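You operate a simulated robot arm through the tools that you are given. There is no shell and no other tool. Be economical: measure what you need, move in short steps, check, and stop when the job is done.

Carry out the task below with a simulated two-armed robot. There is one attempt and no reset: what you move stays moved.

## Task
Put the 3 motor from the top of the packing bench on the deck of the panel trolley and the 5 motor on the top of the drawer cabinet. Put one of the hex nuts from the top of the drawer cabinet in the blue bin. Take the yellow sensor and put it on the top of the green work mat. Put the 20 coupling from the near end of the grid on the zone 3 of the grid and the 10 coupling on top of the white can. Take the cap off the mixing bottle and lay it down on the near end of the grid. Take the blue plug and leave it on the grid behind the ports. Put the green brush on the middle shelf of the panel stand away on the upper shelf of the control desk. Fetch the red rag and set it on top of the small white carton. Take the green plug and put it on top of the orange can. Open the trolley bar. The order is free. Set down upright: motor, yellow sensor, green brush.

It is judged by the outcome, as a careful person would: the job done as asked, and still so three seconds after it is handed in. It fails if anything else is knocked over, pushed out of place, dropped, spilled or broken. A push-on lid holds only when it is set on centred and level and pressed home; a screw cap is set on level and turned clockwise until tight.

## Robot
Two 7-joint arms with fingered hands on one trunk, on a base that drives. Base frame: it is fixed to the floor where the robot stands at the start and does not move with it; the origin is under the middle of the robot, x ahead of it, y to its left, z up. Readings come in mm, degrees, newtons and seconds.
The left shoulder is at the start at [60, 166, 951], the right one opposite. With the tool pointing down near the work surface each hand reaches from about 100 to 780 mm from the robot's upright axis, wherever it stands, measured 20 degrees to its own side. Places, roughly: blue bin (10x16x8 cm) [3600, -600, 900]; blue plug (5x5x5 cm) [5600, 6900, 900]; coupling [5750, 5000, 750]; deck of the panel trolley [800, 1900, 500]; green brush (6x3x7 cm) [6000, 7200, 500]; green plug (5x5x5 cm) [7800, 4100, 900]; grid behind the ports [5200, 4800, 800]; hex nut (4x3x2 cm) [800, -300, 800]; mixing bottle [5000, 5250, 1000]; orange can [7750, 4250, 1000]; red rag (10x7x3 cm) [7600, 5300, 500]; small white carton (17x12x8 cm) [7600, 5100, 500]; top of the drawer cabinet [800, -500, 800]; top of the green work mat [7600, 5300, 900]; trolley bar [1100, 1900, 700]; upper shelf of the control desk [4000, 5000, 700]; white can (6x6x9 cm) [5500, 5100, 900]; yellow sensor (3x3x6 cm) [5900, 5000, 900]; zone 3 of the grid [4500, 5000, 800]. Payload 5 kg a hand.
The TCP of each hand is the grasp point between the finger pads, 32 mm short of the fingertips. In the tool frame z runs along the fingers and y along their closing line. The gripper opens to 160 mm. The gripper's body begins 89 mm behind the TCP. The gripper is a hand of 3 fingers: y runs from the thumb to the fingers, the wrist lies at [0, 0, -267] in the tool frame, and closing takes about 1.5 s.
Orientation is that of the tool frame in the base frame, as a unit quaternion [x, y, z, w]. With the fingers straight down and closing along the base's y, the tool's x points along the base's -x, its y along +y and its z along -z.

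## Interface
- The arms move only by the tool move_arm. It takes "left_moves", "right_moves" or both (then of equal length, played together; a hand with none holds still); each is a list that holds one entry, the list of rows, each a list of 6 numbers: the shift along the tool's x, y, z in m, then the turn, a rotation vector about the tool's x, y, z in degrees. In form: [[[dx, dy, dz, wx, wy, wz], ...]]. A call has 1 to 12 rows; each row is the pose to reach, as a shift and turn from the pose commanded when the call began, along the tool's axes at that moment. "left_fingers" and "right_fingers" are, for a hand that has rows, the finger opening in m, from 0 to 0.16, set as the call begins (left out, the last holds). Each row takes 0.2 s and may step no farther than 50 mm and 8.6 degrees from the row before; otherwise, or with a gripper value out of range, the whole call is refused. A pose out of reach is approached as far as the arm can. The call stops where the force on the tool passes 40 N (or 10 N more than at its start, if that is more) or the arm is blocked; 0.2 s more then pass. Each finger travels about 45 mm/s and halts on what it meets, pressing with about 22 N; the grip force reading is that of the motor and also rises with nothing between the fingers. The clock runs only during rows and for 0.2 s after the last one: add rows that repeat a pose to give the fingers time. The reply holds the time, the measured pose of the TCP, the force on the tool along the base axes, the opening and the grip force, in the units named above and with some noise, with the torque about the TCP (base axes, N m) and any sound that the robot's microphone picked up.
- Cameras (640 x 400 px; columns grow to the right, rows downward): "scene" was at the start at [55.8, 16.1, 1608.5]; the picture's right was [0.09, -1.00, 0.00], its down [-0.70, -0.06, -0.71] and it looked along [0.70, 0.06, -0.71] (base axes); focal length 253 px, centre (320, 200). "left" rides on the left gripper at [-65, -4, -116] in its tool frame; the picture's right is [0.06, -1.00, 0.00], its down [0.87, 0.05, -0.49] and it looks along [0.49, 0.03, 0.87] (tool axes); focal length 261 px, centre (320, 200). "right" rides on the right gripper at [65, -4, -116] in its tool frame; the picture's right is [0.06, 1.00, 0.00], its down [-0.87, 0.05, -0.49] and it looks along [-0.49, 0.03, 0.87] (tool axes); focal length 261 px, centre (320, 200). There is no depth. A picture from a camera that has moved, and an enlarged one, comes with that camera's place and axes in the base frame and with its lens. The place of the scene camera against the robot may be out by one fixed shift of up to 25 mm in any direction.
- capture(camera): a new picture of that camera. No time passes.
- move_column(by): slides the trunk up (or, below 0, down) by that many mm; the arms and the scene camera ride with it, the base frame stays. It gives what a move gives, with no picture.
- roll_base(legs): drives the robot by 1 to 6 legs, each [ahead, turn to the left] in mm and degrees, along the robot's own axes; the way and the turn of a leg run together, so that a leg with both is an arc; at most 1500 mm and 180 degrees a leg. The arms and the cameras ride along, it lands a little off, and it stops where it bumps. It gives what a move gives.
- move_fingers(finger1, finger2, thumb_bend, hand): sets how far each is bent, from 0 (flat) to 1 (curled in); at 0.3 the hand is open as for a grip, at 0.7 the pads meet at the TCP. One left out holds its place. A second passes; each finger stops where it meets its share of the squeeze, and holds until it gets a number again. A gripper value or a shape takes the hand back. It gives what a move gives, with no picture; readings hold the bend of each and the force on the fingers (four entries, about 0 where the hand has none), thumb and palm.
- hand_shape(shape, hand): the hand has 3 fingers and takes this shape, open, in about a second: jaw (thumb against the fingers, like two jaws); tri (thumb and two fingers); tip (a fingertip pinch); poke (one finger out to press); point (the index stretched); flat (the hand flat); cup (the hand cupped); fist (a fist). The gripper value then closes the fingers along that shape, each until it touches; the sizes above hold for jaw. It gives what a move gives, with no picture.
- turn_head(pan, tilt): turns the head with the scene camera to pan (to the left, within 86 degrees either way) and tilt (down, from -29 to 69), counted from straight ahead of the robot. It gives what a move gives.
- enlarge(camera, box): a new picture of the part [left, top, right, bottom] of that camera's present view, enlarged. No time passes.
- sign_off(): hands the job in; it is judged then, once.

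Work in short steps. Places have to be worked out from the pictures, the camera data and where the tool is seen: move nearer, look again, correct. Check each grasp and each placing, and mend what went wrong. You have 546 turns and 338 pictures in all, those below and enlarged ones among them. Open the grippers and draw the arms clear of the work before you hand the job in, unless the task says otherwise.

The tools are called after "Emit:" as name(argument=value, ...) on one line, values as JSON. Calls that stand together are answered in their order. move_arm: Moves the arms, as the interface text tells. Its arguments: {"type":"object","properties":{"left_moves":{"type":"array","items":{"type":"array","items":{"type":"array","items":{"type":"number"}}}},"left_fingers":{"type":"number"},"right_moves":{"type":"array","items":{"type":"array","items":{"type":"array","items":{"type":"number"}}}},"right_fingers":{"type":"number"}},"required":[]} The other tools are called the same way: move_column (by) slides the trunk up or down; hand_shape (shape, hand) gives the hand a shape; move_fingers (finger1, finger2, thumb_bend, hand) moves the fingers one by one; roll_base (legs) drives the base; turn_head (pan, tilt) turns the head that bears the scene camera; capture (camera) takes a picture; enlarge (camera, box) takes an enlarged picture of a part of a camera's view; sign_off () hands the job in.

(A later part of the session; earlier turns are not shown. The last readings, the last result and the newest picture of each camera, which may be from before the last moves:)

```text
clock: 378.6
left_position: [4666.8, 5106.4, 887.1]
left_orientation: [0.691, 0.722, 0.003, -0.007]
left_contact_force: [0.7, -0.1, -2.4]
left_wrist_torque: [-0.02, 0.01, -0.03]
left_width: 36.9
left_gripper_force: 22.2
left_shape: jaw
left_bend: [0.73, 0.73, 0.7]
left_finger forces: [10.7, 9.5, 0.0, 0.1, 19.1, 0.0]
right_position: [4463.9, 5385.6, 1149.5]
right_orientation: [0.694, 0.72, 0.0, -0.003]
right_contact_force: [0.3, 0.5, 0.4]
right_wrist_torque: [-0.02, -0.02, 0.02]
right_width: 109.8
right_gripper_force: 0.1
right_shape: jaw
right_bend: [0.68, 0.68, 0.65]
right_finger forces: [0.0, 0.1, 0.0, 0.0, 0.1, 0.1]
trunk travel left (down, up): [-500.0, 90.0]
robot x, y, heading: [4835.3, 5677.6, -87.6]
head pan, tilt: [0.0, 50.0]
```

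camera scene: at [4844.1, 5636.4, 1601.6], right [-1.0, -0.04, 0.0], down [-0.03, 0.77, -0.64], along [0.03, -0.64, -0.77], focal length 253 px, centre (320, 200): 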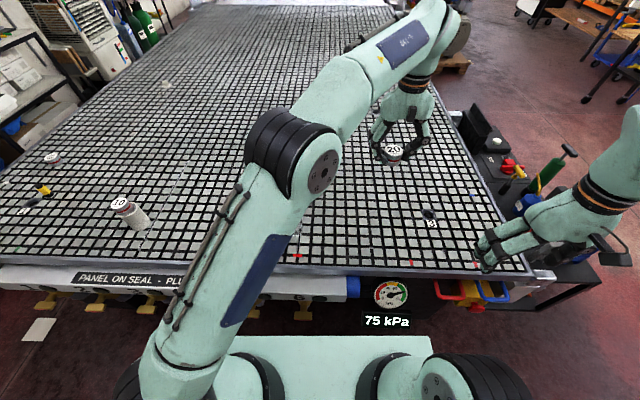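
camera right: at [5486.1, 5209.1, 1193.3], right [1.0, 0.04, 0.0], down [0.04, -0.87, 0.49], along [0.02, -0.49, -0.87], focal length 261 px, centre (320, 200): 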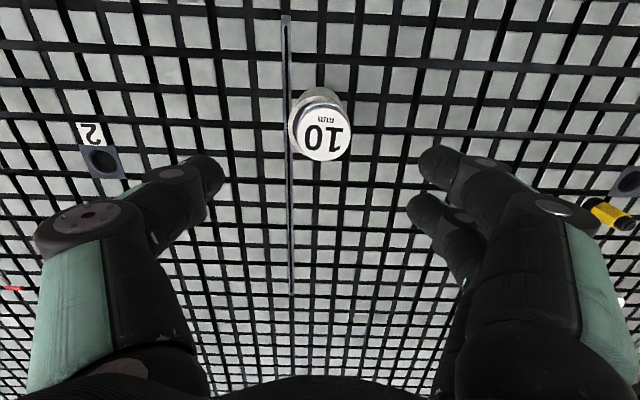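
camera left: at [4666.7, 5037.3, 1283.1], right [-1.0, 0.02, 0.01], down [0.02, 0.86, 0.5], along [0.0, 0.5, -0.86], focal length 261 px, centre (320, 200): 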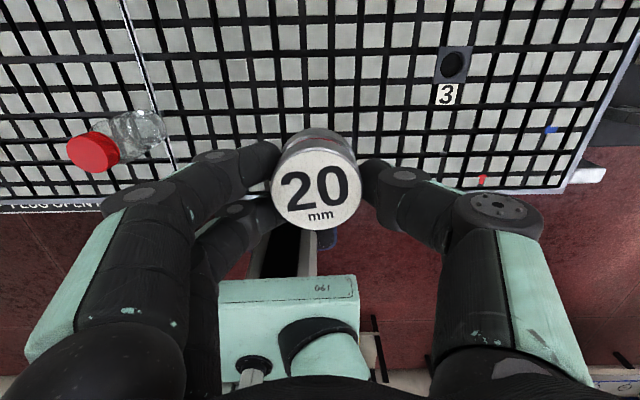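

Emit:
move_arm(left_moves=[[[0, 0, 0.002, 0, 0, 0], [0, 0, 0.004, 0, 0, 0]]])

Emit:
capture(camera="left")

```text
clock: 379.2
left_position: [4667.2, 5106.8, 885.8]
left_orientation: [0.692, 0.722, 0.001, -0.008]
left_contact_force: [2.3, 1.8, 12.6]
left_wrist_torque: [0.0, -0.16, 0.03]
left_width: 37.6
left_gripper_force: 21.8
left_shape: jaw
left_bend: [0.73, 0.73, 0.7]
left_finger forces: [12.7, 12.3, 0.1, 0.1, 21.7, 0.0]
right_position: [4463.6, 5386.6, 1151.6]
right_orientation: [0.695, 0.719, 0.0, -0.001]
right_contact_force: [-0.2, -0.6, 0.4]
right_wrist_torque: [0.0, 0.04, 0.02]
right_width: 109.6
right_gripper_force: 0.1
right_shape: jaw
right_bend: [0.68, 0.68, 0.65]
right_finger forces: [0.0, 0.1, 0.0, 0.1, 0.0, 0.0]
trunk travel left (down, up): [-500.0, 90.0]
robot x, y, heading: [4841.2, 5676.9, -87.8]
head pan, tilt: [0.0, 50.0]
```

```text
226 pictures are left
camera left: at [4667.4, 5040.7, 1001.1], right [-1.0, 0.02, 0.01], down [0.02, 0.86, 0.5], along [0.0, 0.5, -0.87], focal length 261 px, centre (320, 200)
```

left: 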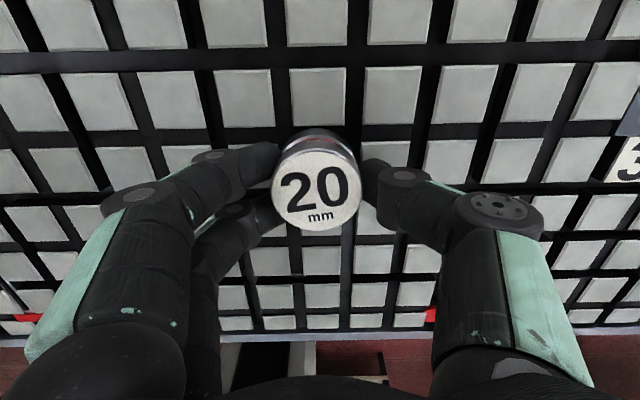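

It is down at x=4667; to be nearer the middle of zone 3 I lift 25 mm, shift 75 mm further toward the label, and set it down there.

Emit:
move_arm(left_moves=[[[0, 0, -0.025, 0, 0, 0], [-0.005, -0.038, -0.025, 0, 0, 0], [-0.01, -0.077, -0.025, 0, 0, 0], [-0.01, -0.077, -0.01, 0, 0, 0], [-0.01, -0.077, -0.004, 0, 0, 0]]])

Emit:
move_arm(left_moves=[[[0, 0, 0.002, 0, 0, 0], [0, 0, 0.004, 0, 0, 0], [0, 0, 0.006, 0, 0, 0]]])

```text
clock: 380.4
left_position: [4591.3, 5093.3, 889.4]
left_orientation: [0.692, 0.722, 0.002, -0.008]
left_contact_force: [1.1, 0.6, -1.7]
left_wrist_torque: [0.01, -0.01, 0.0]
left_width: 37.4
left_gripper_force: 22.3
left_shape: jaw
left_bend: [0.73, 0.73, 0.7]
left_finger forces: [12.1, 10.5, 0.0, 0.1, 21.3, 0.0]
right_position: [4464.0, 5386.2, 1149.9]
right_orientation: [0.694, 0.72, 0.0, -0.003]
right_contact_force: [0.5, 0.5, -0.3]
right_wrist_torque: [0.01, -0.02, 0.01]
right_width: 109.9
right_gripper_force: 0.1
right_shape: jaw
right_bend: [0.68, 0.68, 0.65]
right_finger forces: [0.1, 0.0, 0.0, 0.1, 0.0, 0.0]
trunk travel left (down, up): [-500.0, 90.0]
robot x, y, heading: [4836.2, 5677.6, -87.7]
head pan, tilt: [0.0, 50.0]
```

```text
clock: 381.2
left_position: [4591.2, 5093.8, 886.4]
left_orientation: [0.691, 0.723, 0.0, -0.007]
left_contact_force: [2.9, 1.0, 23.3]
left_wrist_torque: [-0.02, -0.19, -0.03]
left_width: 38.2
left_gripper_force: 22.0
left_shape: jaw
left_bend: [0.74, 0.74, 0.71]
left_finger forces: [14.2, 13.3, 0.0, 0.0, 24.3, 0.1]
right_position: [4463.7, 5386.9, 1150.1]
right_orientation: [0.694, 0.72, 0.0, -0.001]
right_contact_force: [0.7, 0.1, -0.3]
right_wrist_torque: [0.02, 0.04, -0.02]
right_width: 109.6
right_gripper_force: 0.2
right_shape: jaw
right_bend: [0.68, 0.68, 0.65]
right_finger forces: [0.1, 0.0, 0.0, 0.1, 0.1, 0.0]
trunk travel left (down, up): [-500.0, 90.0]
robot x, y, heading: [4838.2, 5678.0, -87.8]
head pan, tilt: [0.0, 50.0]
```

On the grid. I ease up 2 mm, open wide, and lift.

Emit:
move_arm(left_moves=[[[0, 0, -0.002, 0, 0, 0], [0, 0, -0.002, 0, 0, 0], [0, 0, -0.002, 0, 0, 0], [0, 0, -0.002, 0, 0, 0], [0, 0, -0.002, 0, 0, 0], [0, 0, -0.04, 0, 0, 0], [0, 0, -0.085, 0, 0, 0], [0, 0, -0.13, 0, 0, 0], [0, 0, -0.175, 0, 0, 0], [0, 0, -0.22, 0, 0, 0], [0, 0, -0.26, 0, 0, 0]]], left_fingers=0.1)

Emit:
capture(camera="left")

```text
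clock: 383.6
left_position: [4591.8, 5092.0, 1101.3]
left_orientation: [0.692, 0.722, 0.003, -0.007]
left_contact_force: [0.1, 0.2, -0.1]
left_wrist_torque: [0.01, 0.02, 0.01]
left_width: 99.8
left_gripper_force: 0.1
left_shape: jaw
left_bend: [0.7, 0.7, 0.69]
left_finger forces: [0.0, 0.0, 0.0, 0.0, 0.1, 0.1]
left hand out of reach, approached as far as the arm can: row 11
right_position: [4463.6, 5385.7, 1149.9]
right_orientation: [0.695, 0.719, 0.0, -0.002]
right_contact_force: [0.0, 0.4, -0.1]
right_wrist_torque: [-0.02, 0.02, -0.02]
right_width: 109.7
right_gripper_force: 0.1
right_shape: jaw
right_bend: [0.68, 0.68, 0.65]
right_finger forces: [0.0, 0.1, 0.0, 0.0, 0.0, 0.0]
trunk travel left (down, up): [-500.0, 90.0]
robot x, y, heading: [4840.7, 5678.2, -87.9]
head pan, tilt: [0.0, 50.0]
```

```text
225 pictures are left
camera left: at [4592.3, 5025.2, 1216.5], right [-1.0, 0.02, 0.01], down [0.02, 0.86, 0.5], along [0.0, 0.5, -0.86], focal length 261 px, centre (320, 200)
```

left: 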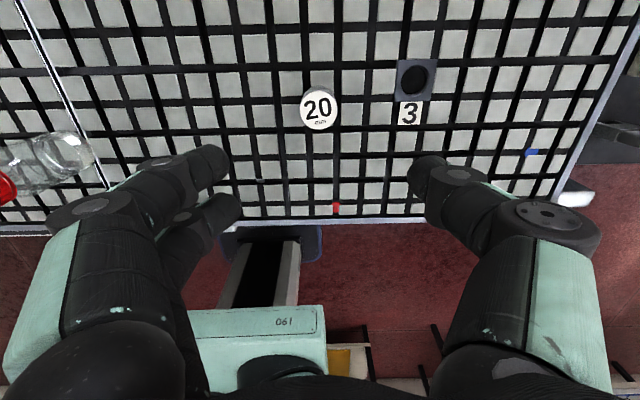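

Coupling 20 stands beside label 3. Next the bottle at ≈(4957,5150), cap top ≈z 975. I bring the left hand back to its side and shift the robot ~120 mm east so the bottle is straight ahead.

Emit:
move_arm(left_moves=[[[0.04, 0.02, -0.005, 0, 0, 0], [0.08, 0.04, -0.01, 0, 0, 0], [0.12, 0.06, -0.02, 0, 0, 0], [0.16, 0.08, -0.03, 0, 0, 0], [0.2, 0.1, -0.04, 0, 0, 0], [0.22, 0.14, -0.05, 0, 0, 0], [0.22, 0.18, -0.06, 0, 0, 0], [0.22, 0.22, -0.06, 0, 0, 0], [0.22, 0.26, -0.06, 0, 0, 0], [0.22, 0.3, -0.06, 0, 0, 0], [0.22, 0.34, -0.06, 0, 0, 0], [0.22, 0.385, -0.06, 0, 0, 0]]])

Emit:
roll_base(legs=[[-280, 0], [0, 88], [130, 0], [0, -90], [280, 0]])

Emit:
capture(camera="scene")

```text
clock: 386.2
left_position: [4967.8, 5331.1, 1161.5]
left_orientation: [0.691, 0.723, 0.002, -0.008]
left_contact_force: [0.2, -0.2, -0.2]
left_wrist_torque: [0.01, 0.05, -0.02]
left_width: 99.9
left_gripper_force: 0.1
left_shape: jaw
left_bend: [0.7, 0.7, 0.69]
left_finger forces: [0.0, 0.0, 0.0, 0.1, 0.0, 0.0]
right_position: [4464.6, 5386.4, 1151.1]
right_orientation: [0.694, 0.72, 0.0, -0.002]
right_contact_force: [0.5, -0.2, -0.1]
right_wrist_torque: [-0.03, 0.06, 0.0]
right_width: 110.1
right_gripper_force: 0.1
right_shape: jaw
right_bend: [0.68, 0.68, 0.65]
right_finger forces: [0.1, 0.0, 0.1, 0.1, 0.0, 0.1]
trunk travel left (down, up): [-500.0, 90.0]
robot x, y, heading: [4840.6, 5678.9, -88.1]
head pan, tilt: [0.0, 50.0]
```

```text
clock: 398.2
left_position: [5070.3, 5322.3, 1160.6]
left_orientation: [0.706, 0.708, 0.002, -0.007]
left_contact_force: [0.3, -0.7, -0.3]
left_wrist_torque: [0.03, 0.0, -0.01]
left_width: 100.0
left_gripper_force: 0.1
left_shape: jaw
left_bend: [0.7, 0.7, 0.69]
left_finger forces: [0.0, 0.0, 0.0, 0.0, 0.0, 0.0]
right_position: [4571.5, 5399.3, 1150.7]
right_orientation: [0.708, 0.706, 0.001, -0.002]
right_contact_force: [0.0, -0.4, 0.4]
right_wrist_torque: [0.03, 0.01, -0.02]
right_width: 109.6
right_gripper_force: 0.0
right_shape: jaw
right_bend: [0.68, 0.68, 0.65]
right_finger forces: [0.0, 0.1, 0.0, 0.0, 0.1, 0.0]
trunk travel left (down, up): [-500.0, 90.0]
robot x, y, heading: [4958.8, 5673.3, -90.1]
head pan, tilt: [0.0, 50.0]
```

```text
224 pictures are left
camera scene: at [4962.6, 5633.8, 1601.6], right [-1.0, 0.0, 0.0], down [0.0, 0.77, -0.64], along [0.0, -0.64, -0.77], focal length 253 px, centre (320, 200)
```

scene: 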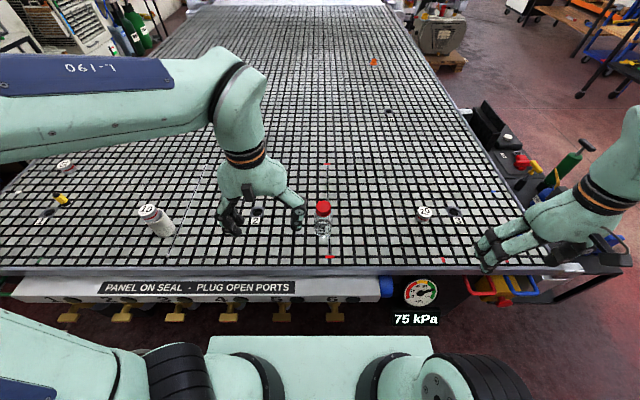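

Emit:
enlarge(camera="scene", box=[285, 185, 365, 245])

```text
6.67 times, centred on (325, 215) of scene
camera zoom: at [4962.6, 5633.8, 1601.6], right [-1.0, 0.0, 0.0], down [0.0, 0.77, -0.64], along [0.0, -0.64, -0.77], focal length 1689 px, centre (287, 100)
```

zoom: 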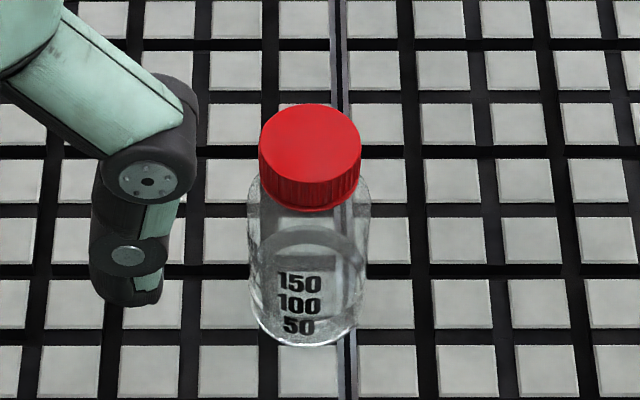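

It is a ribbed screw cap (≈48 mm) on a ≈57 mm bottle. Plan: right hand, tilted 45°, holds the body; left hand unscrews from above. First the left hand goes over the cap to measure.

Emit:
move_arm(left_moves=[[[-0.035, -0.025, 0, 0, 0, 0], [-0.07, -0.05, 0, 0, 0, 0], [-0.105, -0.075, 0.01, 0, 0, 0], [-0.14, -0.1, 0.03, 0, 0, 0], [-0.176, -0.115, 0.05, 0, 0, 0]]])

Emit:
capture(camera="left")

```text
clock: 399.4
left_position: [4956.9, 5147.3, 1108.7]
left_orientation: [0.706, 0.708, 0.003, -0.009]
left_contact_force: [-0.1, 0.1, -0.5]
left_wrist_torque: [0.02, -0.01, 0.01]
left_width: 99.9
left_gripper_force: 0.2
left_shape: jaw
left_bend: [0.7, 0.7, 0.69]
left_finger forces: [0.0, 0.0, 0.0, 0.0, 0.1, 0.0]
right_position: [4570.4, 5399.2, 1150.3]
right_orientation: [0.709, 0.705, 0.001, -0.002]
right_contact_force: [-0.3, 0.6, -0.1]
right_wrist_torque: [0.04, 0.0, -0.03]
right_width: 109.5
right_gripper_force: 0.2
right_shape: jaw
right_bend: [0.68, 0.68, 0.65]
right_finger forces: [0.2, 0.1, 0.0, 0.0, 0.0, 0.0]
trunk travel left (down, up): [-500.0, 90.0]
robot x, y, heading: [4956.8, 5670.4, -90.0]
head pan, tilt: [0.0, 50.0]
```

```text
222 pictures are left
camera left: at [4954.3, 5079.7, 1222.8], right [-1.0, 0.06, 0.01], down [0.05, 0.86, 0.5], along [0.02, 0.5, -0.86], focal length 261 px, centre (320, 200)
```

left: 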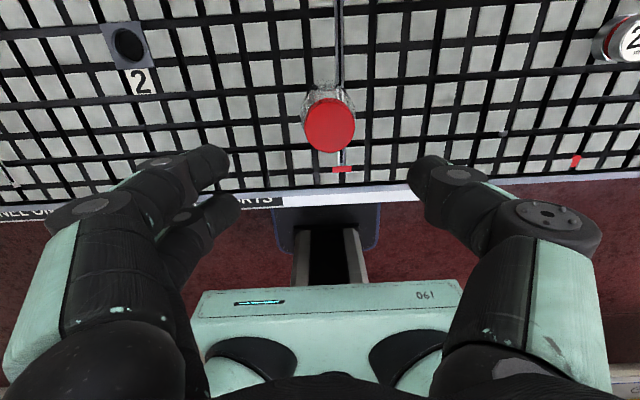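

Cap measured at (4948,5143), top z≈973. Now the right hand tilts 45° and comes to a pre-grasp behind and above the bottle body.

Emit:
move_arm(right_moves=[[[0, 0.04, 0, 0, 0, 0], [0, 0.08, 0, 0, -5, 0], [0, 0.12, 0, 0, -10, 0], [-0.005, 0.16, 0.01, 0, -15, 0], [-0.01, 0.2, 0.02, 0, -20, 0], [-0.02, 0.24, 0.03, 0, -25, 0], [-0.04, 0.275, 0.045, 0, -30, 0], [-0.065, 0.305, 0.06, 0, -35, 0], [-0.09, 0.335, 0.08, 0, -40, 0], [-0.115, 0.36, 0.1, 0, -45, 0], [-0.135, 0.38, 0.125, 0, -45, 0]]])

Emit:
capture(camera="right")

Emit:
capture(camera="scene")

```text
clock: 401.8
left_position: [4957.3, 5145.8, 1110.1]
left_orientation: [0.705, 0.709, 0.003, -0.007]
left_contact_force: [0.2, 0.3, 0.3]
left_wrist_torque: [0.04, 0.01, 0.03]
left_width: 100.0
left_gripper_force: 0.1
left_shape: jaw
left_bend: [0.7, 0.7, 0.69]
left_finger forces: [0.1, 0.1, 0.1, 0.1, 0.0, 0.0]
right_position: [4953.4, 5261.0, 1025.6]
right_orientation: [0.655, 0.652, -0.27, 0.268]
right_contact_force: [-0.4, -0.1, 0.0]
right_wrist_torque: [-0.01, -0.03, 0.01]
right_width: 109.7
right_gripper_force: 0.1
right_shape: jaw
right_bend: [0.68, 0.68, 0.65]
right_finger forces: [0.0, 0.0, 0.1, 0.0, 0.0, 0.1]
right hand out of reach, approached as far as the arm can: row 6, 7, 8, 9, 10, 11
trunk travel left (down, up): [-500.0, 90.0]
robot x, y, heading: [4959.9, 5670.6, -90.0]
head pan, tilt: [0.0, 50.0]
```

```text
221 pictures are left
camera right: at [4950.7, 5387.9, 1061.9], right [1.0, 0.04, -0.05], down [0.06, -0.27, 0.96], along [0.02, -0.96, -0.27], focal length 261 px, centre (320, 200)
```

right: 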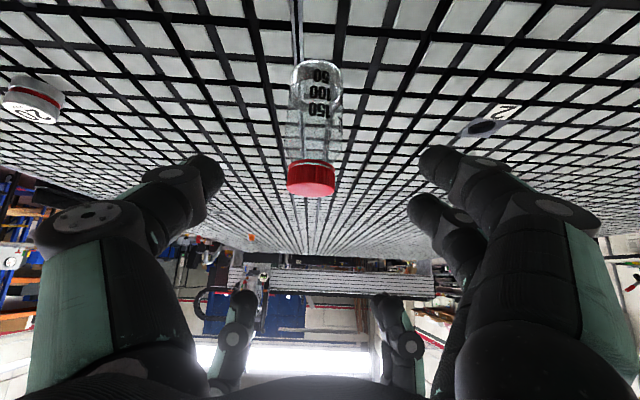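

```text
220 pictures are left
camera scene: at [4963.2, 5633.8, 1601.6], right [-1.0, 0.0, 0.0], down [0.0, 0.77, -0.64], along [0.0, -0.64, -0.77], focal length 253 px, centre (320, 200)
```

scene: 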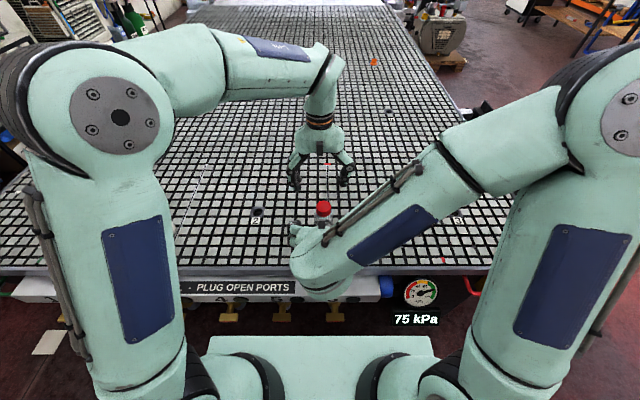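

The bottle is aligned between the fingers. I advance 166 mm along the tool axis so the pads surround the body at z≈905.

Emit:
move_arm(right_moves=[[[0.001, -0.003, 0.04, 0, 0, 0], [0.003, -0.003, 0.08, 0, 0, 0], [0.005, -0.003, 0.12, 0, 0, 0]]])

Emit:
capture(camera="right")

```text
clock: 402.6
left_position: [4957.8, 5146.6, 1109.5]
left_orientation: [0.706, 0.708, 0.002, -0.007]
left_contact_force: [0.1, 0.9, 0.0]
left_wrist_torque: [0.04, 0.01, 0.01]
left_width: 99.8
left_gripper_force: 0.0
left_shape: jaw
left_bend: [0.7, 0.7, 0.69]
left_finger forces: [0.0, 0.0, 0.1, 0.0, 0.0, 0.0]
right_position: [4948.7, 5177.5, 937.3]
right_orientation: [0.655, 0.653, -0.27, 0.269]
right_contact_force: [0.0, -0.1, 1.0]
right_wrist_torque: [-0.01, -0.01, 0.0]
right_width: 110.0
right_gripper_force: 0.0
right_shape: jaw
right_bend: [0.68, 0.68, 0.65]
right_finger forces: [0.0, 0.0, 0.0, 0.0, 0.0, 0.1]
trunk travel left (down, up): [-500.0, 90.0]
robot x, y, heading: [4959.2, 5674.6, -90.2]
head pan, tilt: [0.0, 50.0]
```

```text
219 pictures are left
camera right: at [4945.8, 5305.3, 974.4], right [1.0, 0.04, -0.05], down [0.05, -0.27, 0.96], along [0.03, -0.96, -0.27], focal length 261 px, centre (320, 200)
```

right: 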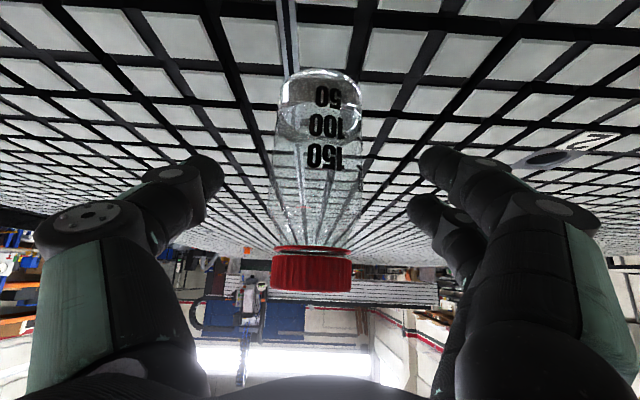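

Well aligned; advance the last 40 mm and close the right hand on the body.

Emit:
move_arm(right_moves=[[[0.002, 0.001, 0.02, 0, 0, 0], [0.004, 0.001, 0.04, 0, 0, 0]]])

Emit:
move_arm(right_moves=[[[0, 0, 0, 0, 0, 0], [0, 0, 0, 0, 0, 0], [0, 0, 0, 0, 0, 0], [0, 0, 0, 0, 0, 0], [0, 0, 0, 0, 0, 0]]], right_fingers=0)

Emit:
capture(camera="right")

Emit:
capture(camera="left")

```text
clock: 403.2
left_position: [4957.4, 5147.3, 1109.0]
left_orientation: [0.706, 0.708, 0.004, -0.008]
left_contact_force: [0.2, 1.1, -0.4]
left_wrist_torque: [0.01, 0.03, 0.05]
left_width: 100.1
left_gripper_force: 0.0
left_shape: jaw
left_bend: [0.7, 0.7, 0.69]
left_finger forces: [0.0, 0.0, 0.0, 0.0, 0.1, 0.0]
right_position: [4950.4, 5153.5, 905.8]
right_orientation: [0.654, 0.653, -0.27, 0.269]
right_contact_force: [0.4, -1.2, -0.2]
right_wrist_torque: [-0.02, 0.01, 0.0]
right_width: 109.7
right_gripper_force: 0.0
right_shape: jaw
right_bend: [0.68, 0.68, 0.65]
right_finger forces: [0.1, 0.1, 0.0, 0.0, 0.0, 0.0]
trunk travel left (down, up): [-500.0, 90.0]
robot x, y, heading: [4955.8, 5675.4, -89.9]
head pan, tilt: [0.0, 50.0]
```

```text
clock: 404.4
left_position: [4957.4, 5146.9, 1109.4]
left_orientation: [0.706, 0.708, 0.003, -0.007]
left_contact_force: [0.1, 0.1, 0.6]
left_wrist_torque: [-0.02, 0.03, 0.0]
left_width: 100.0
left_gripper_force: 0.0
left_shape: jaw
left_bend: [0.7, 0.7, 0.69]
left_finger forces: [0.1, 0.0, 0.0, 0.1, 0.0, 0.0]
right_position: [4951.0, 5154.6, 906.7]
right_orientation: [0.655, 0.653, -0.27, 0.269]
right_contact_force: [0.8, 0.0, -0.2]
right_wrist_torque: [0.04, -0.01, -0.01]
right_width: 49.7
right_gripper_force: 21.4
right_shape: jaw
right_bend: [0.73, 0.73, 0.7]
right_finger forces: [10.0, 9.3, 0.1, 0.0, 19.8, 0.0]
trunk travel left (down, up): [-500.0, 90.0]
robot x, y, heading: [4961.5, 5672.5, -90.2]
head pan, tilt: [0.0, 50.0]
```

```text
218 pictures are left
camera right: at [4947.5, 5281.8, 942.4], right [1.0, 0.04, -0.05], down [0.05, -0.27, 0.96], along [0.03, -0.96, -0.27], focal length 261 px, centre (320, 200)
```

right: 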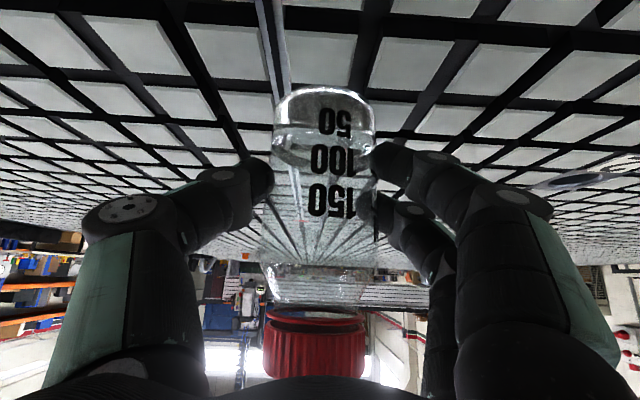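

```text
217 pictures are left
camera left: at [4954.9, 5081.0, 1223.8], right [-1.0, 0.06, 0.01], down [0.05, 0.86, 0.5], along [0.02, 0.5, -0.86], focal length 261 px, centre (320, 200)
```

left: 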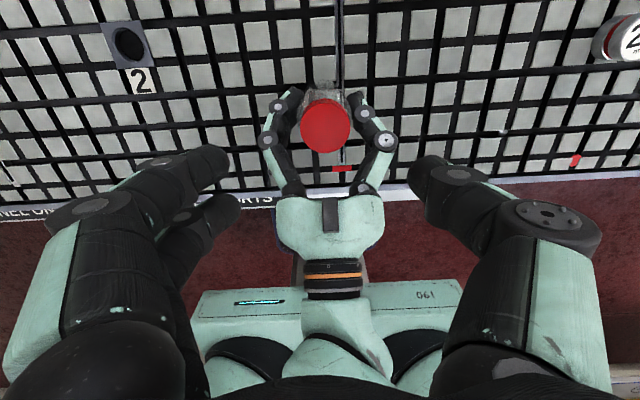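

The bottle is held. The left hand has a limited rotation window beside the right fingers, so I pre-turn it 45° clockwise (fingers narrowed) and descend on the cap's upper part.

Emit:
move_arm(left_moves=[[[-0.002, -0.002, 0, 0, 0, 8], [-0.004, -0.004, 0.01, 0, 0, 16], [-0.006, -0.005, 0.02, 0, 0, 24], [-0.006, -0.005, 0.03, 0, 0, 32], [-0.006, -0.005, 0.045, 0, 0, 40], [-0.006, -0.005, 0.06, 0, 0, 45], [-0.006, -0.005, 0.07, 0, 0, 45]]], left_fingers=0.075)

Emit:
capture(camera="left")

```text
clock: 406.0
left_position: [4949.6, 5142.4, 1040.1]
left_orientation: [0.924, 0.383, 0.0, -0.008]
left_contact_force: [-0.3, -0.5, -0.3]
left_wrist_torque: [0.02, 0.01, 0.0]
left_width: 75.6
left_gripper_force: 0.1
left_shape: jaw
left_bend: [0.73, 0.73, 0.7]
left_finger forces: [0.0, 0.0, 0.0, 0.0, 0.0, 0.1]
right_position: [4950.7, 5154.7, 907.4]
right_orientation: [0.655, 0.652, -0.27, 0.269]
right_contact_force: [-0.3, -0.1, -0.4]
right_wrist_torque: [-0.01, -0.01, -0.02]
right_width: 49.7
right_gripper_force: 21.5
right_shape: jaw
right_bend: [0.73, 0.73, 0.7]
right_finger forces: [10.0, 9.4, 0.0, 0.0, 20.0, 0.0]
trunk travel left (down, up): [-500.0, 90.0]
robot x, y, heading: [4961.2, 5675.9, -90.1]
head pan, tilt: [0.0, 50.0]
```

```text
216 pictures are left
camera left: at [4902.3, 5097.5, 1155.4], right [-0.66, 0.75, 0.02], down [0.66, 0.57, 0.49], along [0.36, 0.34, -0.87], focal length 261 px, centre (320, 200)
```

left: 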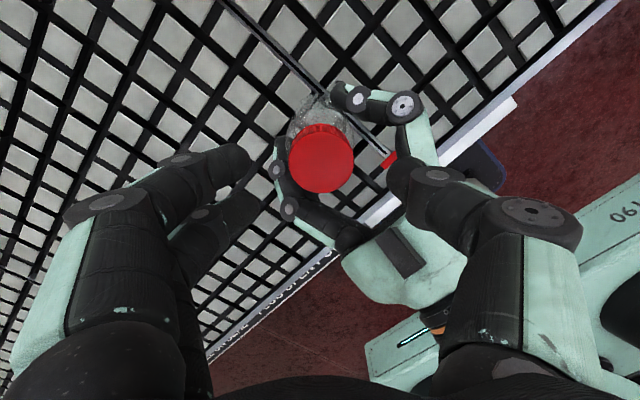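

Aligned; I shift 4 mm and descend to TCP z≈989, then close on the cap.

Emit:
move_arm(left_moves=[[[0.004, -0.001, 0.02, 0, 0, 0], [0.004, -0.001, 0.04, 0, 0, 0], [0.004, -0.001, 0.052, 0, 0, 0]]])

Emit:
move_arm(left_moves=[[[0, 0, 0, 0, 0, 0], [0, 0, 0, 0, 0, 0], [0, 0, 0, 0, 0, 0], [0, 0, 0, 0, 0, 0], [0, 0, 0, 0, 0, 0]]], left_fingers=0)

Emit:
capture(camera="left")

```text
clock: 406.8
left_position: [4952.0, 5145.2, 988.8]
left_orientation: [0.923, 0.384, -0.001, -0.007]
left_contact_force: [0.4, -0.2, 0.7]
left_wrist_torque: [0.0, 0.01, 0.01]
left_width: 75.8
left_gripper_force: 0.1
left_shape: jaw
left_bend: [0.73, 0.73, 0.7]
left_finger forces: [0.0, 0.0, 0.0, 0.0, 0.0, 0.0]
right_position: [4950.2, 5154.4, 905.8]
right_orientation: [0.655, 0.652, -0.27, 0.269]
right_contact_force: [-0.4, 0.2, 0.1]
right_wrist_torque: [0.05, -0.01, -0.01]
right_width: 49.7
right_gripper_force: 21.8
right_shape: jaw
right_bend: [0.73, 0.73, 0.7]
right_finger forces: [10.1, 9.4, 0.0, 0.0, 20.0, 0.1]
trunk travel left (down, up): [-500.0, 90.0]
robot x, y, heading: [4954.9, 5672.1, -90.2]
head pan, tilt: [0.0, 50.0]
```

```text
clock: 408.0
left_position: [4952.6, 5146.5, 988.9]
left_orientation: [0.923, 0.384, -0.001, -0.009]
left_contact_force: [0.4, 1.3, -1.2]
left_wrist_torque: [0.02, -0.04, -0.03]
left_width: 39.6
left_gripper_force: 22.0
left_shape: jaw
left_bend: [0.73, 0.73, 0.7]
left_finger forces: [10.0, 8.7, 0.1, 0.1, 19.6, 0.0]
right_position: [4949.9, 5155.2, 905.8]
right_orientation: [0.655, 0.652, -0.27, 0.268]
right_contact_force: [-0.3, 0.2, 0.6]
right_wrist_torque: [0.01, 0.02, -0.01]
right_width: 49.7
right_gripper_force: 21.9
right_shape: jaw
right_bend: [0.73, 0.73, 0.7]
right_finger forces: [10.1, 9.5, 0.0, 0.0, 20.2, 0.0]
trunk travel left (down, up): [-500.0, 90.0]
robot x, y, heading: [4957.6, 5672.1, -90.1]
head pan, tilt: [0.0, 50.0]
```

```text
215 pictures are left
camera left: at [4904.7, 5101.5, 1103.2], right [-0.66, 0.75, 0.02], down [0.65, 0.57, 0.49], along [0.36, 0.34, -0.87], focal length 261 px, centre (320, 200)
```

left: 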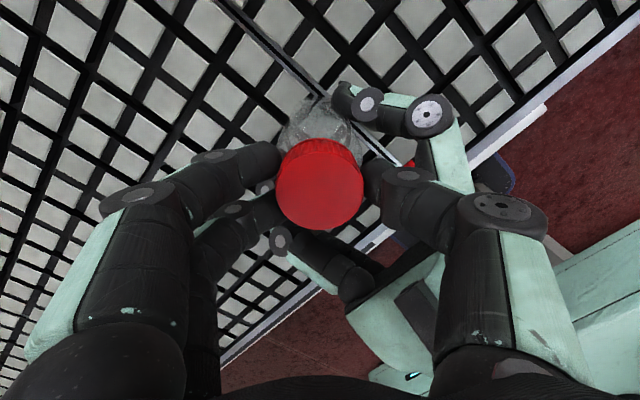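

Cap gripped. I twist counter-clockwise (seen from above) by 60°.

Emit:
move_arm(left_moves=[[[0, 0, 0, 0, 0, -8], [0, 0, 0, 0, 0, -16], [0, 0, 0, 0, 0, -24], [0, 0, -0.0003, 0, 0, -32], [0, 0, -0.0004, 0, 0, -40], [0, 0, -0.0005, 0, 0, -48], [0, 0, -0.0006, 0, 0, -56], [0, 0, -0.0007, 0, 0, -62]]])

Emit:
capture(camera="left")

Emit:
capture(camera="right")

```text
clock: 409.8
left_position: [4951.7, 5146.1, 988.6]
left_orientation: [0.593, 0.805, 0.003, -0.007]
left_contact_force: [-4.2, -1.1, 0.6]
left_wrist_torque: [-0.05, 0.25, -0.03]
left_width: 39.6
left_gripper_force: 22.0
left_shape: jaw
left_bend: [0.73, 0.73, 0.7]
left_finger forces: [9.7, 8.5, 0.0, 0.0, 22.7, 0.1]
right_position: [4950.8, 5154.4, 906.3]
right_orientation: [0.655, 0.653, -0.271, 0.268]
right_contact_force: [4.8, 0.8, -0.6]
right_wrist_torque: [0.1, 0.05, 0.1]
right_width: 49.7
right_gripper_force: 21.6
right_shape: jaw
right_bend: [0.73, 0.73, 0.7]
right_finger forces: [12.3, 10.9, 0.0, 0.0, 19.7, 0.0]
trunk travel left (down, up): [-500.0, 90.0]
robot x, y, heading: [4957.0, 5674.5, -90.0]
head pan, tilt: [0.0, 50.0]
```

```text
214 pictures are left
camera left: at [4969.0, 5081.5, 1102.8], right [-0.97, -0.24, 0.0], down [-0.2, 0.84, 0.5], along [-0.12, 0.49, -0.86], focal length 261 px, centre (320, 200)
```

left: 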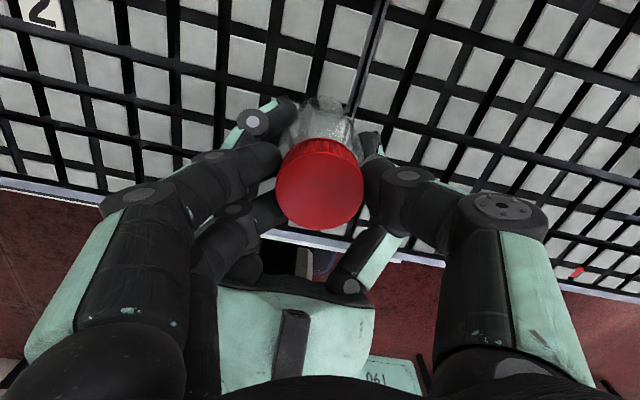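

```text
213 pictures are left
camera right: at [4947.6, 5281.9, 942.4], right [1.0, 0.04, -0.05], down [0.05, -0.27, 0.96], along [0.03, -0.96, -0.27], focal length 261 px, centre (320, 200)
```

right: 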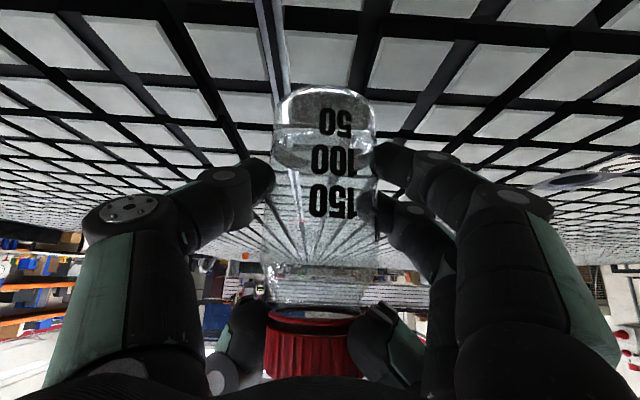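

The bottle stayed and the cap turned. I regrasp: open, turn back 62°, then close and twist again.

Emit:
move_arm(left_moves=[[[0, 0, 0, 0, 0, 0], [0, 0, 0, 0, 0, 0], [0, 0, 0, 0, 0, 0], [0, 0, 0, 0, 0, 8], [0, 0, 0, 0, 0, 16], [0, 0, 0, 0, 0, 24], [0, 0, 0, 0, 0, 32], [0, 0, 0, 0, 0, 40], [0, 0, 0, 0, 0, 48], [0, 0, 0, 0, 0, 56], [0, 0, 0, 0, 0, 62]]], left_fingers=0.07)

Emit:
move_arm(left_moves=[[[0, 0, 0, 0, 0, 0], [0, 0, 0, 0, 0, 0], [0, 0, 0, 0, 0, 0], [0, 0, 0, 0, 0, 0], [0, 0, 0, 0, 0, -8], [0, 0, 0, 0, 0, -16], [0, 0, 0, 0, 0, -24], [0, 0, 0, 0, 0, -32], [0, 0, 0, 0, 0, -40], [0, 0, 0, 0, 0, -48], [0, 0, 0, 0, 0, -56], [0, 0, 0, 0, 0, -62]]], left_fingers=0)

Emit:
capture(camera="left")

Emit:
capture(camera="right")

```text
clock: 412.2
left_position: [4952.3, 5145.9, 988.2]
left_orientation: [0.923, 0.384, 0.0, -0.007]
left_contact_force: [0.3, -0.1, -0.6]
left_wrist_torque: [0.01, -0.01, -0.03]
left_width: 69.3
left_gripper_force: 0.0
left_shape: jaw
left_bend: [0.73, 0.73, 0.7]
left_finger forces: [0.1, 0.0, 0.0, 0.1, 0.0, 0.0]
right_position: [4951.6, 5153.0, 906.0]
right_orientation: [0.655, 0.652, -0.271, 0.268]
right_contact_force: [0.1, 0.3, -1.0]
right_wrist_torque: [0.02, 0.03, 0.0]
right_width: 49.6
right_gripper_force: 22.1
right_shape: jaw
right_bend: [0.73, 0.73, 0.7]
right_finger forces: [11.2, 9.7, 0.0, 0.1, 21.6, 0.0]
trunk travel left (down, up): [-500.0, 90.0]
robot x, y, heading: [4956.7, 5672.4, -90.4]
head pan, tilt: [0.0, 50.0]
```

```text
clock: 414.8
left_position: [4951.5, 5147.3, 988.5]
left_orientation: [0.593, 0.806, 0.003, -0.007]
left_contact_force: [-3.1, -2.2, 1.9]
left_wrist_torque: [-0.13, 0.25, -0.06]
left_width: 40.4
left_gripper_force: 22.0
left_shape: jaw
left_bend: [0.73, 0.73, 0.7]
left_finger forces: [9.4, 9.9, 0.0, 0.0, 23.0, 0.0]
right_position: [4951.0, 5154.8, 906.4]
right_orientation: [0.654, 0.653, -0.271, 0.269]
right_contact_force: [3.4, 2.3, -0.2]
right_wrist_torque: [0.1, -0.04, 0.12]
right_width: 49.7
right_gripper_force: 21.9
right_shape: jaw
right_bend: [0.73, 0.73, 0.7]
right_finger forces: [12.6, 10.4, 0.1, 0.0, 20.1, 0.0]
trunk travel left (down, up): [-500.0, 90.0]
robot x, y, heading: [4957.7, 5675.6, -90.0]
head pan, tilt: [0.0, 50.0]
```

```text
212 pictures are left
camera left: at [4968.6, 5081.8, 1103.2], right [-0.97, -0.24, 0.0], down [-0.2, 0.84, 0.5], along [-0.12, 0.49, -0.86], focal length 261 px, centre (320, 200)
```

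left: 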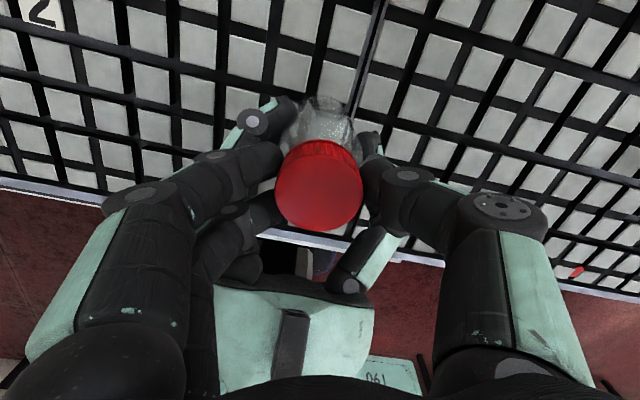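

```text
211 pictures are left
camera right: at [4947.5, 5282.0, 942.5], right [1.0, 0.04, -0.05], down [0.05, -0.27, 0.96], along [0.03, -0.96, -0.27], focal length 261 px, centre (320, 200)
```

right: 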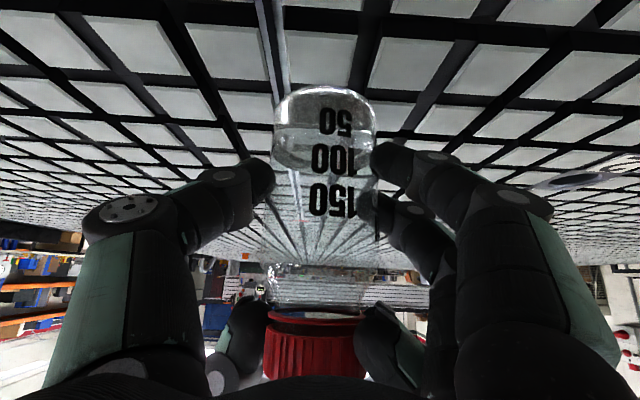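

The cap is rising slightly. Two more cycles.

Emit:
move_arm(left_moves=[[[0, 0, 0, 0, 0, 0], [0, 0, 0, 0, 0, 0], [0, 0, 0, 0, 0, 0], [0, 0, 0, 0, 0, 8], [0, 0, 0, 0, 0, 16], [0, 0, 0, 0, 0, 24], [0, 0, 0, 0, 0, 32], [0, 0, 0, 0, 0, 40], [0, 0, 0, 0, 0, 48], [0, 0, 0, 0, 0, 56], [0, 0, 0, 0, 0, 62]]], left_fingers=0.07)

Emit:
move_arm(left_moves=[[[0, 0, 0, 0, 0, 0], [0, 0, 0, 0, 0, 0], [0, 0, 0, 0, 0, 0], [0, 0, 0, 0, 0, 0], [0, 0, 0, 0, 0, -8], [0, 0, 0, 0, 0, -16], [0, 0, 0, 0, 0, -24], [0, 0, 0, 0, 0, -32], [0, 0, 0, 0, 0, -40], [0, 0, 0, 0, 0, -48], [0, 0, 0, 0, 0, -56], [0, 0, 0, 0, 0, -62]]], left_fingers=0)

Emit:
move_arm(left_moves=[[[0, 0, 0, 0, 0, 0], [0, 0, 0, 0, 0, 0], [0, 0, 0, 0, 0, 0], [0, 0, 0, 0, 0, 8], [0, 0, 0, 0, 0, 16], [0, 0, 0, 0, 0, 24], [0, 0, 0, 0, 0, 32], [0, 0, 0, 0, 0, 40], [0, 0, 0, 0, 0, 48], [0, 0, 0, 0, 0, 56], [0, 0, 0, 0, 0, 62]]], left_fingers=0.07)

Emit:
move_arm(left_moves=[[[0, 0, 0, 0, 0, 0], [0, 0, 0, 0, 0, 0], [0, 0, 0, 0, 0, 0], [0, 0, 0, 0, 0, 0], [0, 0, 0, 0, 0, -8], [0, 0, 0, 0, 0, -16], [0, 0, 0, 0, 0, -24], [0, 0, 0, 0, 0, -32], [0, 0, 0, 0, 0, -40], [0, 0, 0, 0, 0, -48], [0, 0, 0, 0, 0, -56], [0, 0, 0, 0, 0, -62]]], left_fingers=0)

Emit:
capture(camera="right")

```text
clock: 417.2
left_position: [4951.4, 5145.8, 988.6]
left_orientation: [0.924, 0.383, -0.001, -0.007]
left_contact_force: [0.0, 1.0, 0.4]
left_wrist_torque: [0.02, 0.01, 0.0]
left_width: 69.4
left_gripper_force: 0.0
left_shape: jaw
left_bend: [0.73, 0.73, 0.7]
left_finger forces: [0.0, 0.1, 0.0, 0.0, 0.1, 0.1]
right_position: [4949.9, 5153.8, 906.9]
right_orientation: [0.654, 0.653, -0.27, 0.269]
right_contact_force: [-0.5, -0.5, 0.9]
right_wrist_torque: [0.06, 0.03, -0.02]
right_width: 49.6
right_gripper_force: 22.2
right_shape: jaw
right_bend: [0.73, 0.73, 0.7]
right_finger forces: [11.4, 9.9, 0.1, 0.0, 21.7, 0.0]
trunk travel left (down, up): [-500.0, 90.0]
robot x, y, heading: [4960.1, 5674.2, -90.1]
head pan, tilt: [0.0, 50.0]
```

```text
clock: 419.8
left_position: [4951.7, 5146.6, 989.2]
left_orientation: [0.592, 0.806, 0.002, -0.007]
left_contact_force: [-4.3, -0.8, 2.1]
left_wrist_torque: [-0.12, 0.33, -0.03]
left_width: 40.6
left_gripper_force: 22.0
left_shape: jaw
left_bend: [0.73, 0.73, 0.7]
left_finger forces: [9.8, 9.2, 0.0, 0.0, 22.6, 0.0]
right_position: [4950.9, 5154.4, 905.6]
right_orientation: [0.655, 0.653, -0.27, 0.269]
right_contact_force: [3.9, 0.0, -0.5]
right_wrist_torque: [0.11, -0.01, 0.11]
right_width: 49.7
right_gripper_force: 21.8
right_shape: jaw
right_bend: [0.73, 0.73, 0.7]
right_finger forces: [12.9, 11.1, 0.0, 0.0, 19.6, 0.0]
trunk travel left (down, up): [-500.0, 90.0]
robot x, y, heading: [4956.5, 5669.8, -90.4]
head pan, tilt: [0.0, 50.0]
```

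```text
clock: 422.2
left_position: [4951.1, 5146.4, 988.6]
left_orientation: [0.923, 0.384, -0.001, -0.009]
left_contact_force: [0.6, -0.2, -0.8]
left_wrist_torque: [0.0, -0.02, 0.01]
left_width: 69.1
left_gripper_force: 0.1
left_shape: jaw
left_bend: [0.73, 0.73, 0.7]
left_finger forces: [0.0, 0.1, 0.0, 0.1, 0.0, 0.1]
right_position: [4950.9, 5153.3, 906.8]
right_orientation: [0.655, 0.653, -0.271, 0.269]
right_contact_force: [-0.6, -0.1, 0.2]
right_wrist_torque: [0.08, 0.0, 0.03]
right_width: 49.5
right_gripper_force: 22.2
right_shape: jaw
right_bend: [0.73, 0.73, 0.7]
right_finger forces: [11.5, 9.9, 0.1, 0.1, 21.8, 0.0]
trunk travel left (down, up): [-500.0, 90.0]
robot x, y, heading: [4962.0, 5671.6, -90.3]
head pan, tilt: [0.0, 50.0]
```

```text
clock: 424.8
left_position: [4952.8, 5146.9, 989.5]
left_orientation: [0.592, 0.806, 0.003, -0.007]
left_contact_force: [-2.1, -3.3, 4.0]
left_wrist_torque: [-0.17, 0.27, -0.01]
left_width: 40.4
left_gripper_force: 21.7
left_shape: jaw
left_bend: [0.73, 0.73, 0.7]
left_finger forces: [11.3, 9.0, 0.0, 0.0, 23.1, 0.0]
right_position: [4950.8, 5155.9, 906.4]
right_orientation: [0.655, 0.653, -0.27, 0.268]
right_contact_force: [1.5, 1.2, 1.0]
right_wrist_torque: [0.04, -0.12, 0.08]
right_width: 49.7
right_gripper_force: 22.2
right_shape: jaw
right_bend: [0.73, 0.73, 0.7]
right_finger forces: [12.4, 10.0, 0.1, 0.1, 20.9, 0.0]
trunk travel left (down, up): [-500.0, 90.0]
robot x, y, heading: [4958.4, 5673.2, -90.2]
head pan, tilt: [0.0, 50.0]
```

```text
210 pictures are left
camera right: at [4947.4, 5282.1, 942.6], right [1.0, 0.04, -0.05], down [0.05, -0.27, 0.96], along [0.03, -0.96, -0.27], focal length 261 px, centre (320, 200)
```

right: 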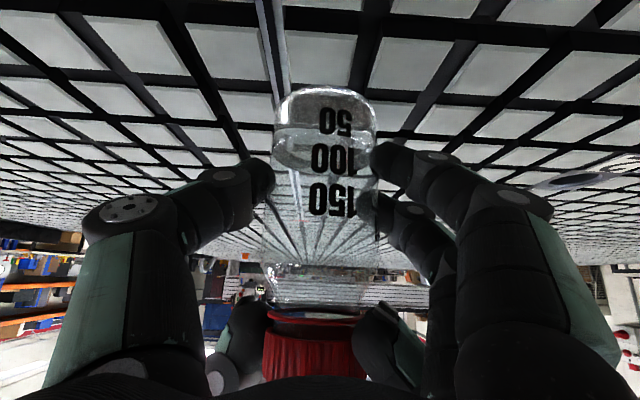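

About 250° turned and the cap is climbing. I test by lifting the left hand 8 mm gently.

Emit:
move_arm(left_moves=[[[0, 0, -0.002, 0, 0, 0], [0, 0, -0.004, 0, 0, 0], [0, 0, -0.006, 0, 0, 0], [0, 0, -0.008, 0, 0, 0]]])

Emit:
capture(camera="right")

```text
clock: 425.8
left_position: [4952.8, 5146.8, 993.8]
left_orientation: [0.594, 0.805, 0.005, -0.008]
left_contact_force: [-0.4, -2.4, -26.9]
left_wrist_torque: [-0.05, 0.12, -0.01]
left_width: 39.0
left_gripper_force: 22.2
left_shape: jaw
left_bend: [0.73, 0.73, 0.7]
left_finger forces: [9.7, 9.2, 0.1, 0.1, 17.9, 0.1]
right_position: [4951.2, 5153.0, 907.5]
right_orientation: [0.655, 0.652, -0.271, 0.269]
right_contact_force: [1.4, 3.2, 26.5]
right_wrist_torque: [-0.27, -0.08, -0.02]
right_width: 50.0
right_gripper_force: 22.1
right_shape: jaw
right_bend: [0.74, 0.73, 0.71]
right_finger forces: [13.3, 12.1, 0.0, 0.0, 24.6, 0.0]
trunk travel left (down, up): [-500.0, 90.0]
robot x, y, heading: [4956.3, 5672.2, -90.0]
head pan, tilt: [0.0, 50.0]
```

```text
209 pictures are left
camera right: at [4948.0, 5280.8, 943.5], right [1.0, 0.04, -0.04], down [0.05, -0.27, 0.96], along [0.03, -0.96, -0.27], focal length 261 px, centre (320, 200)
```

right: 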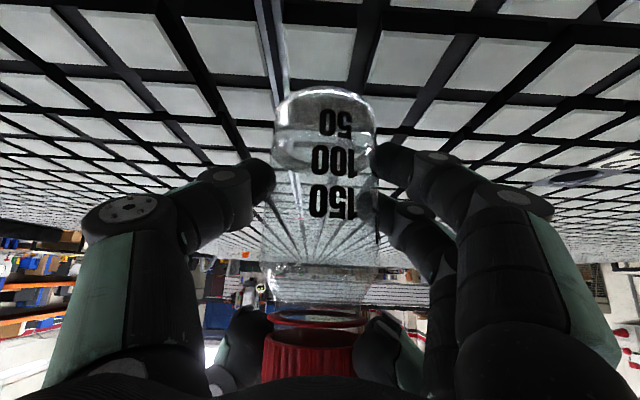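

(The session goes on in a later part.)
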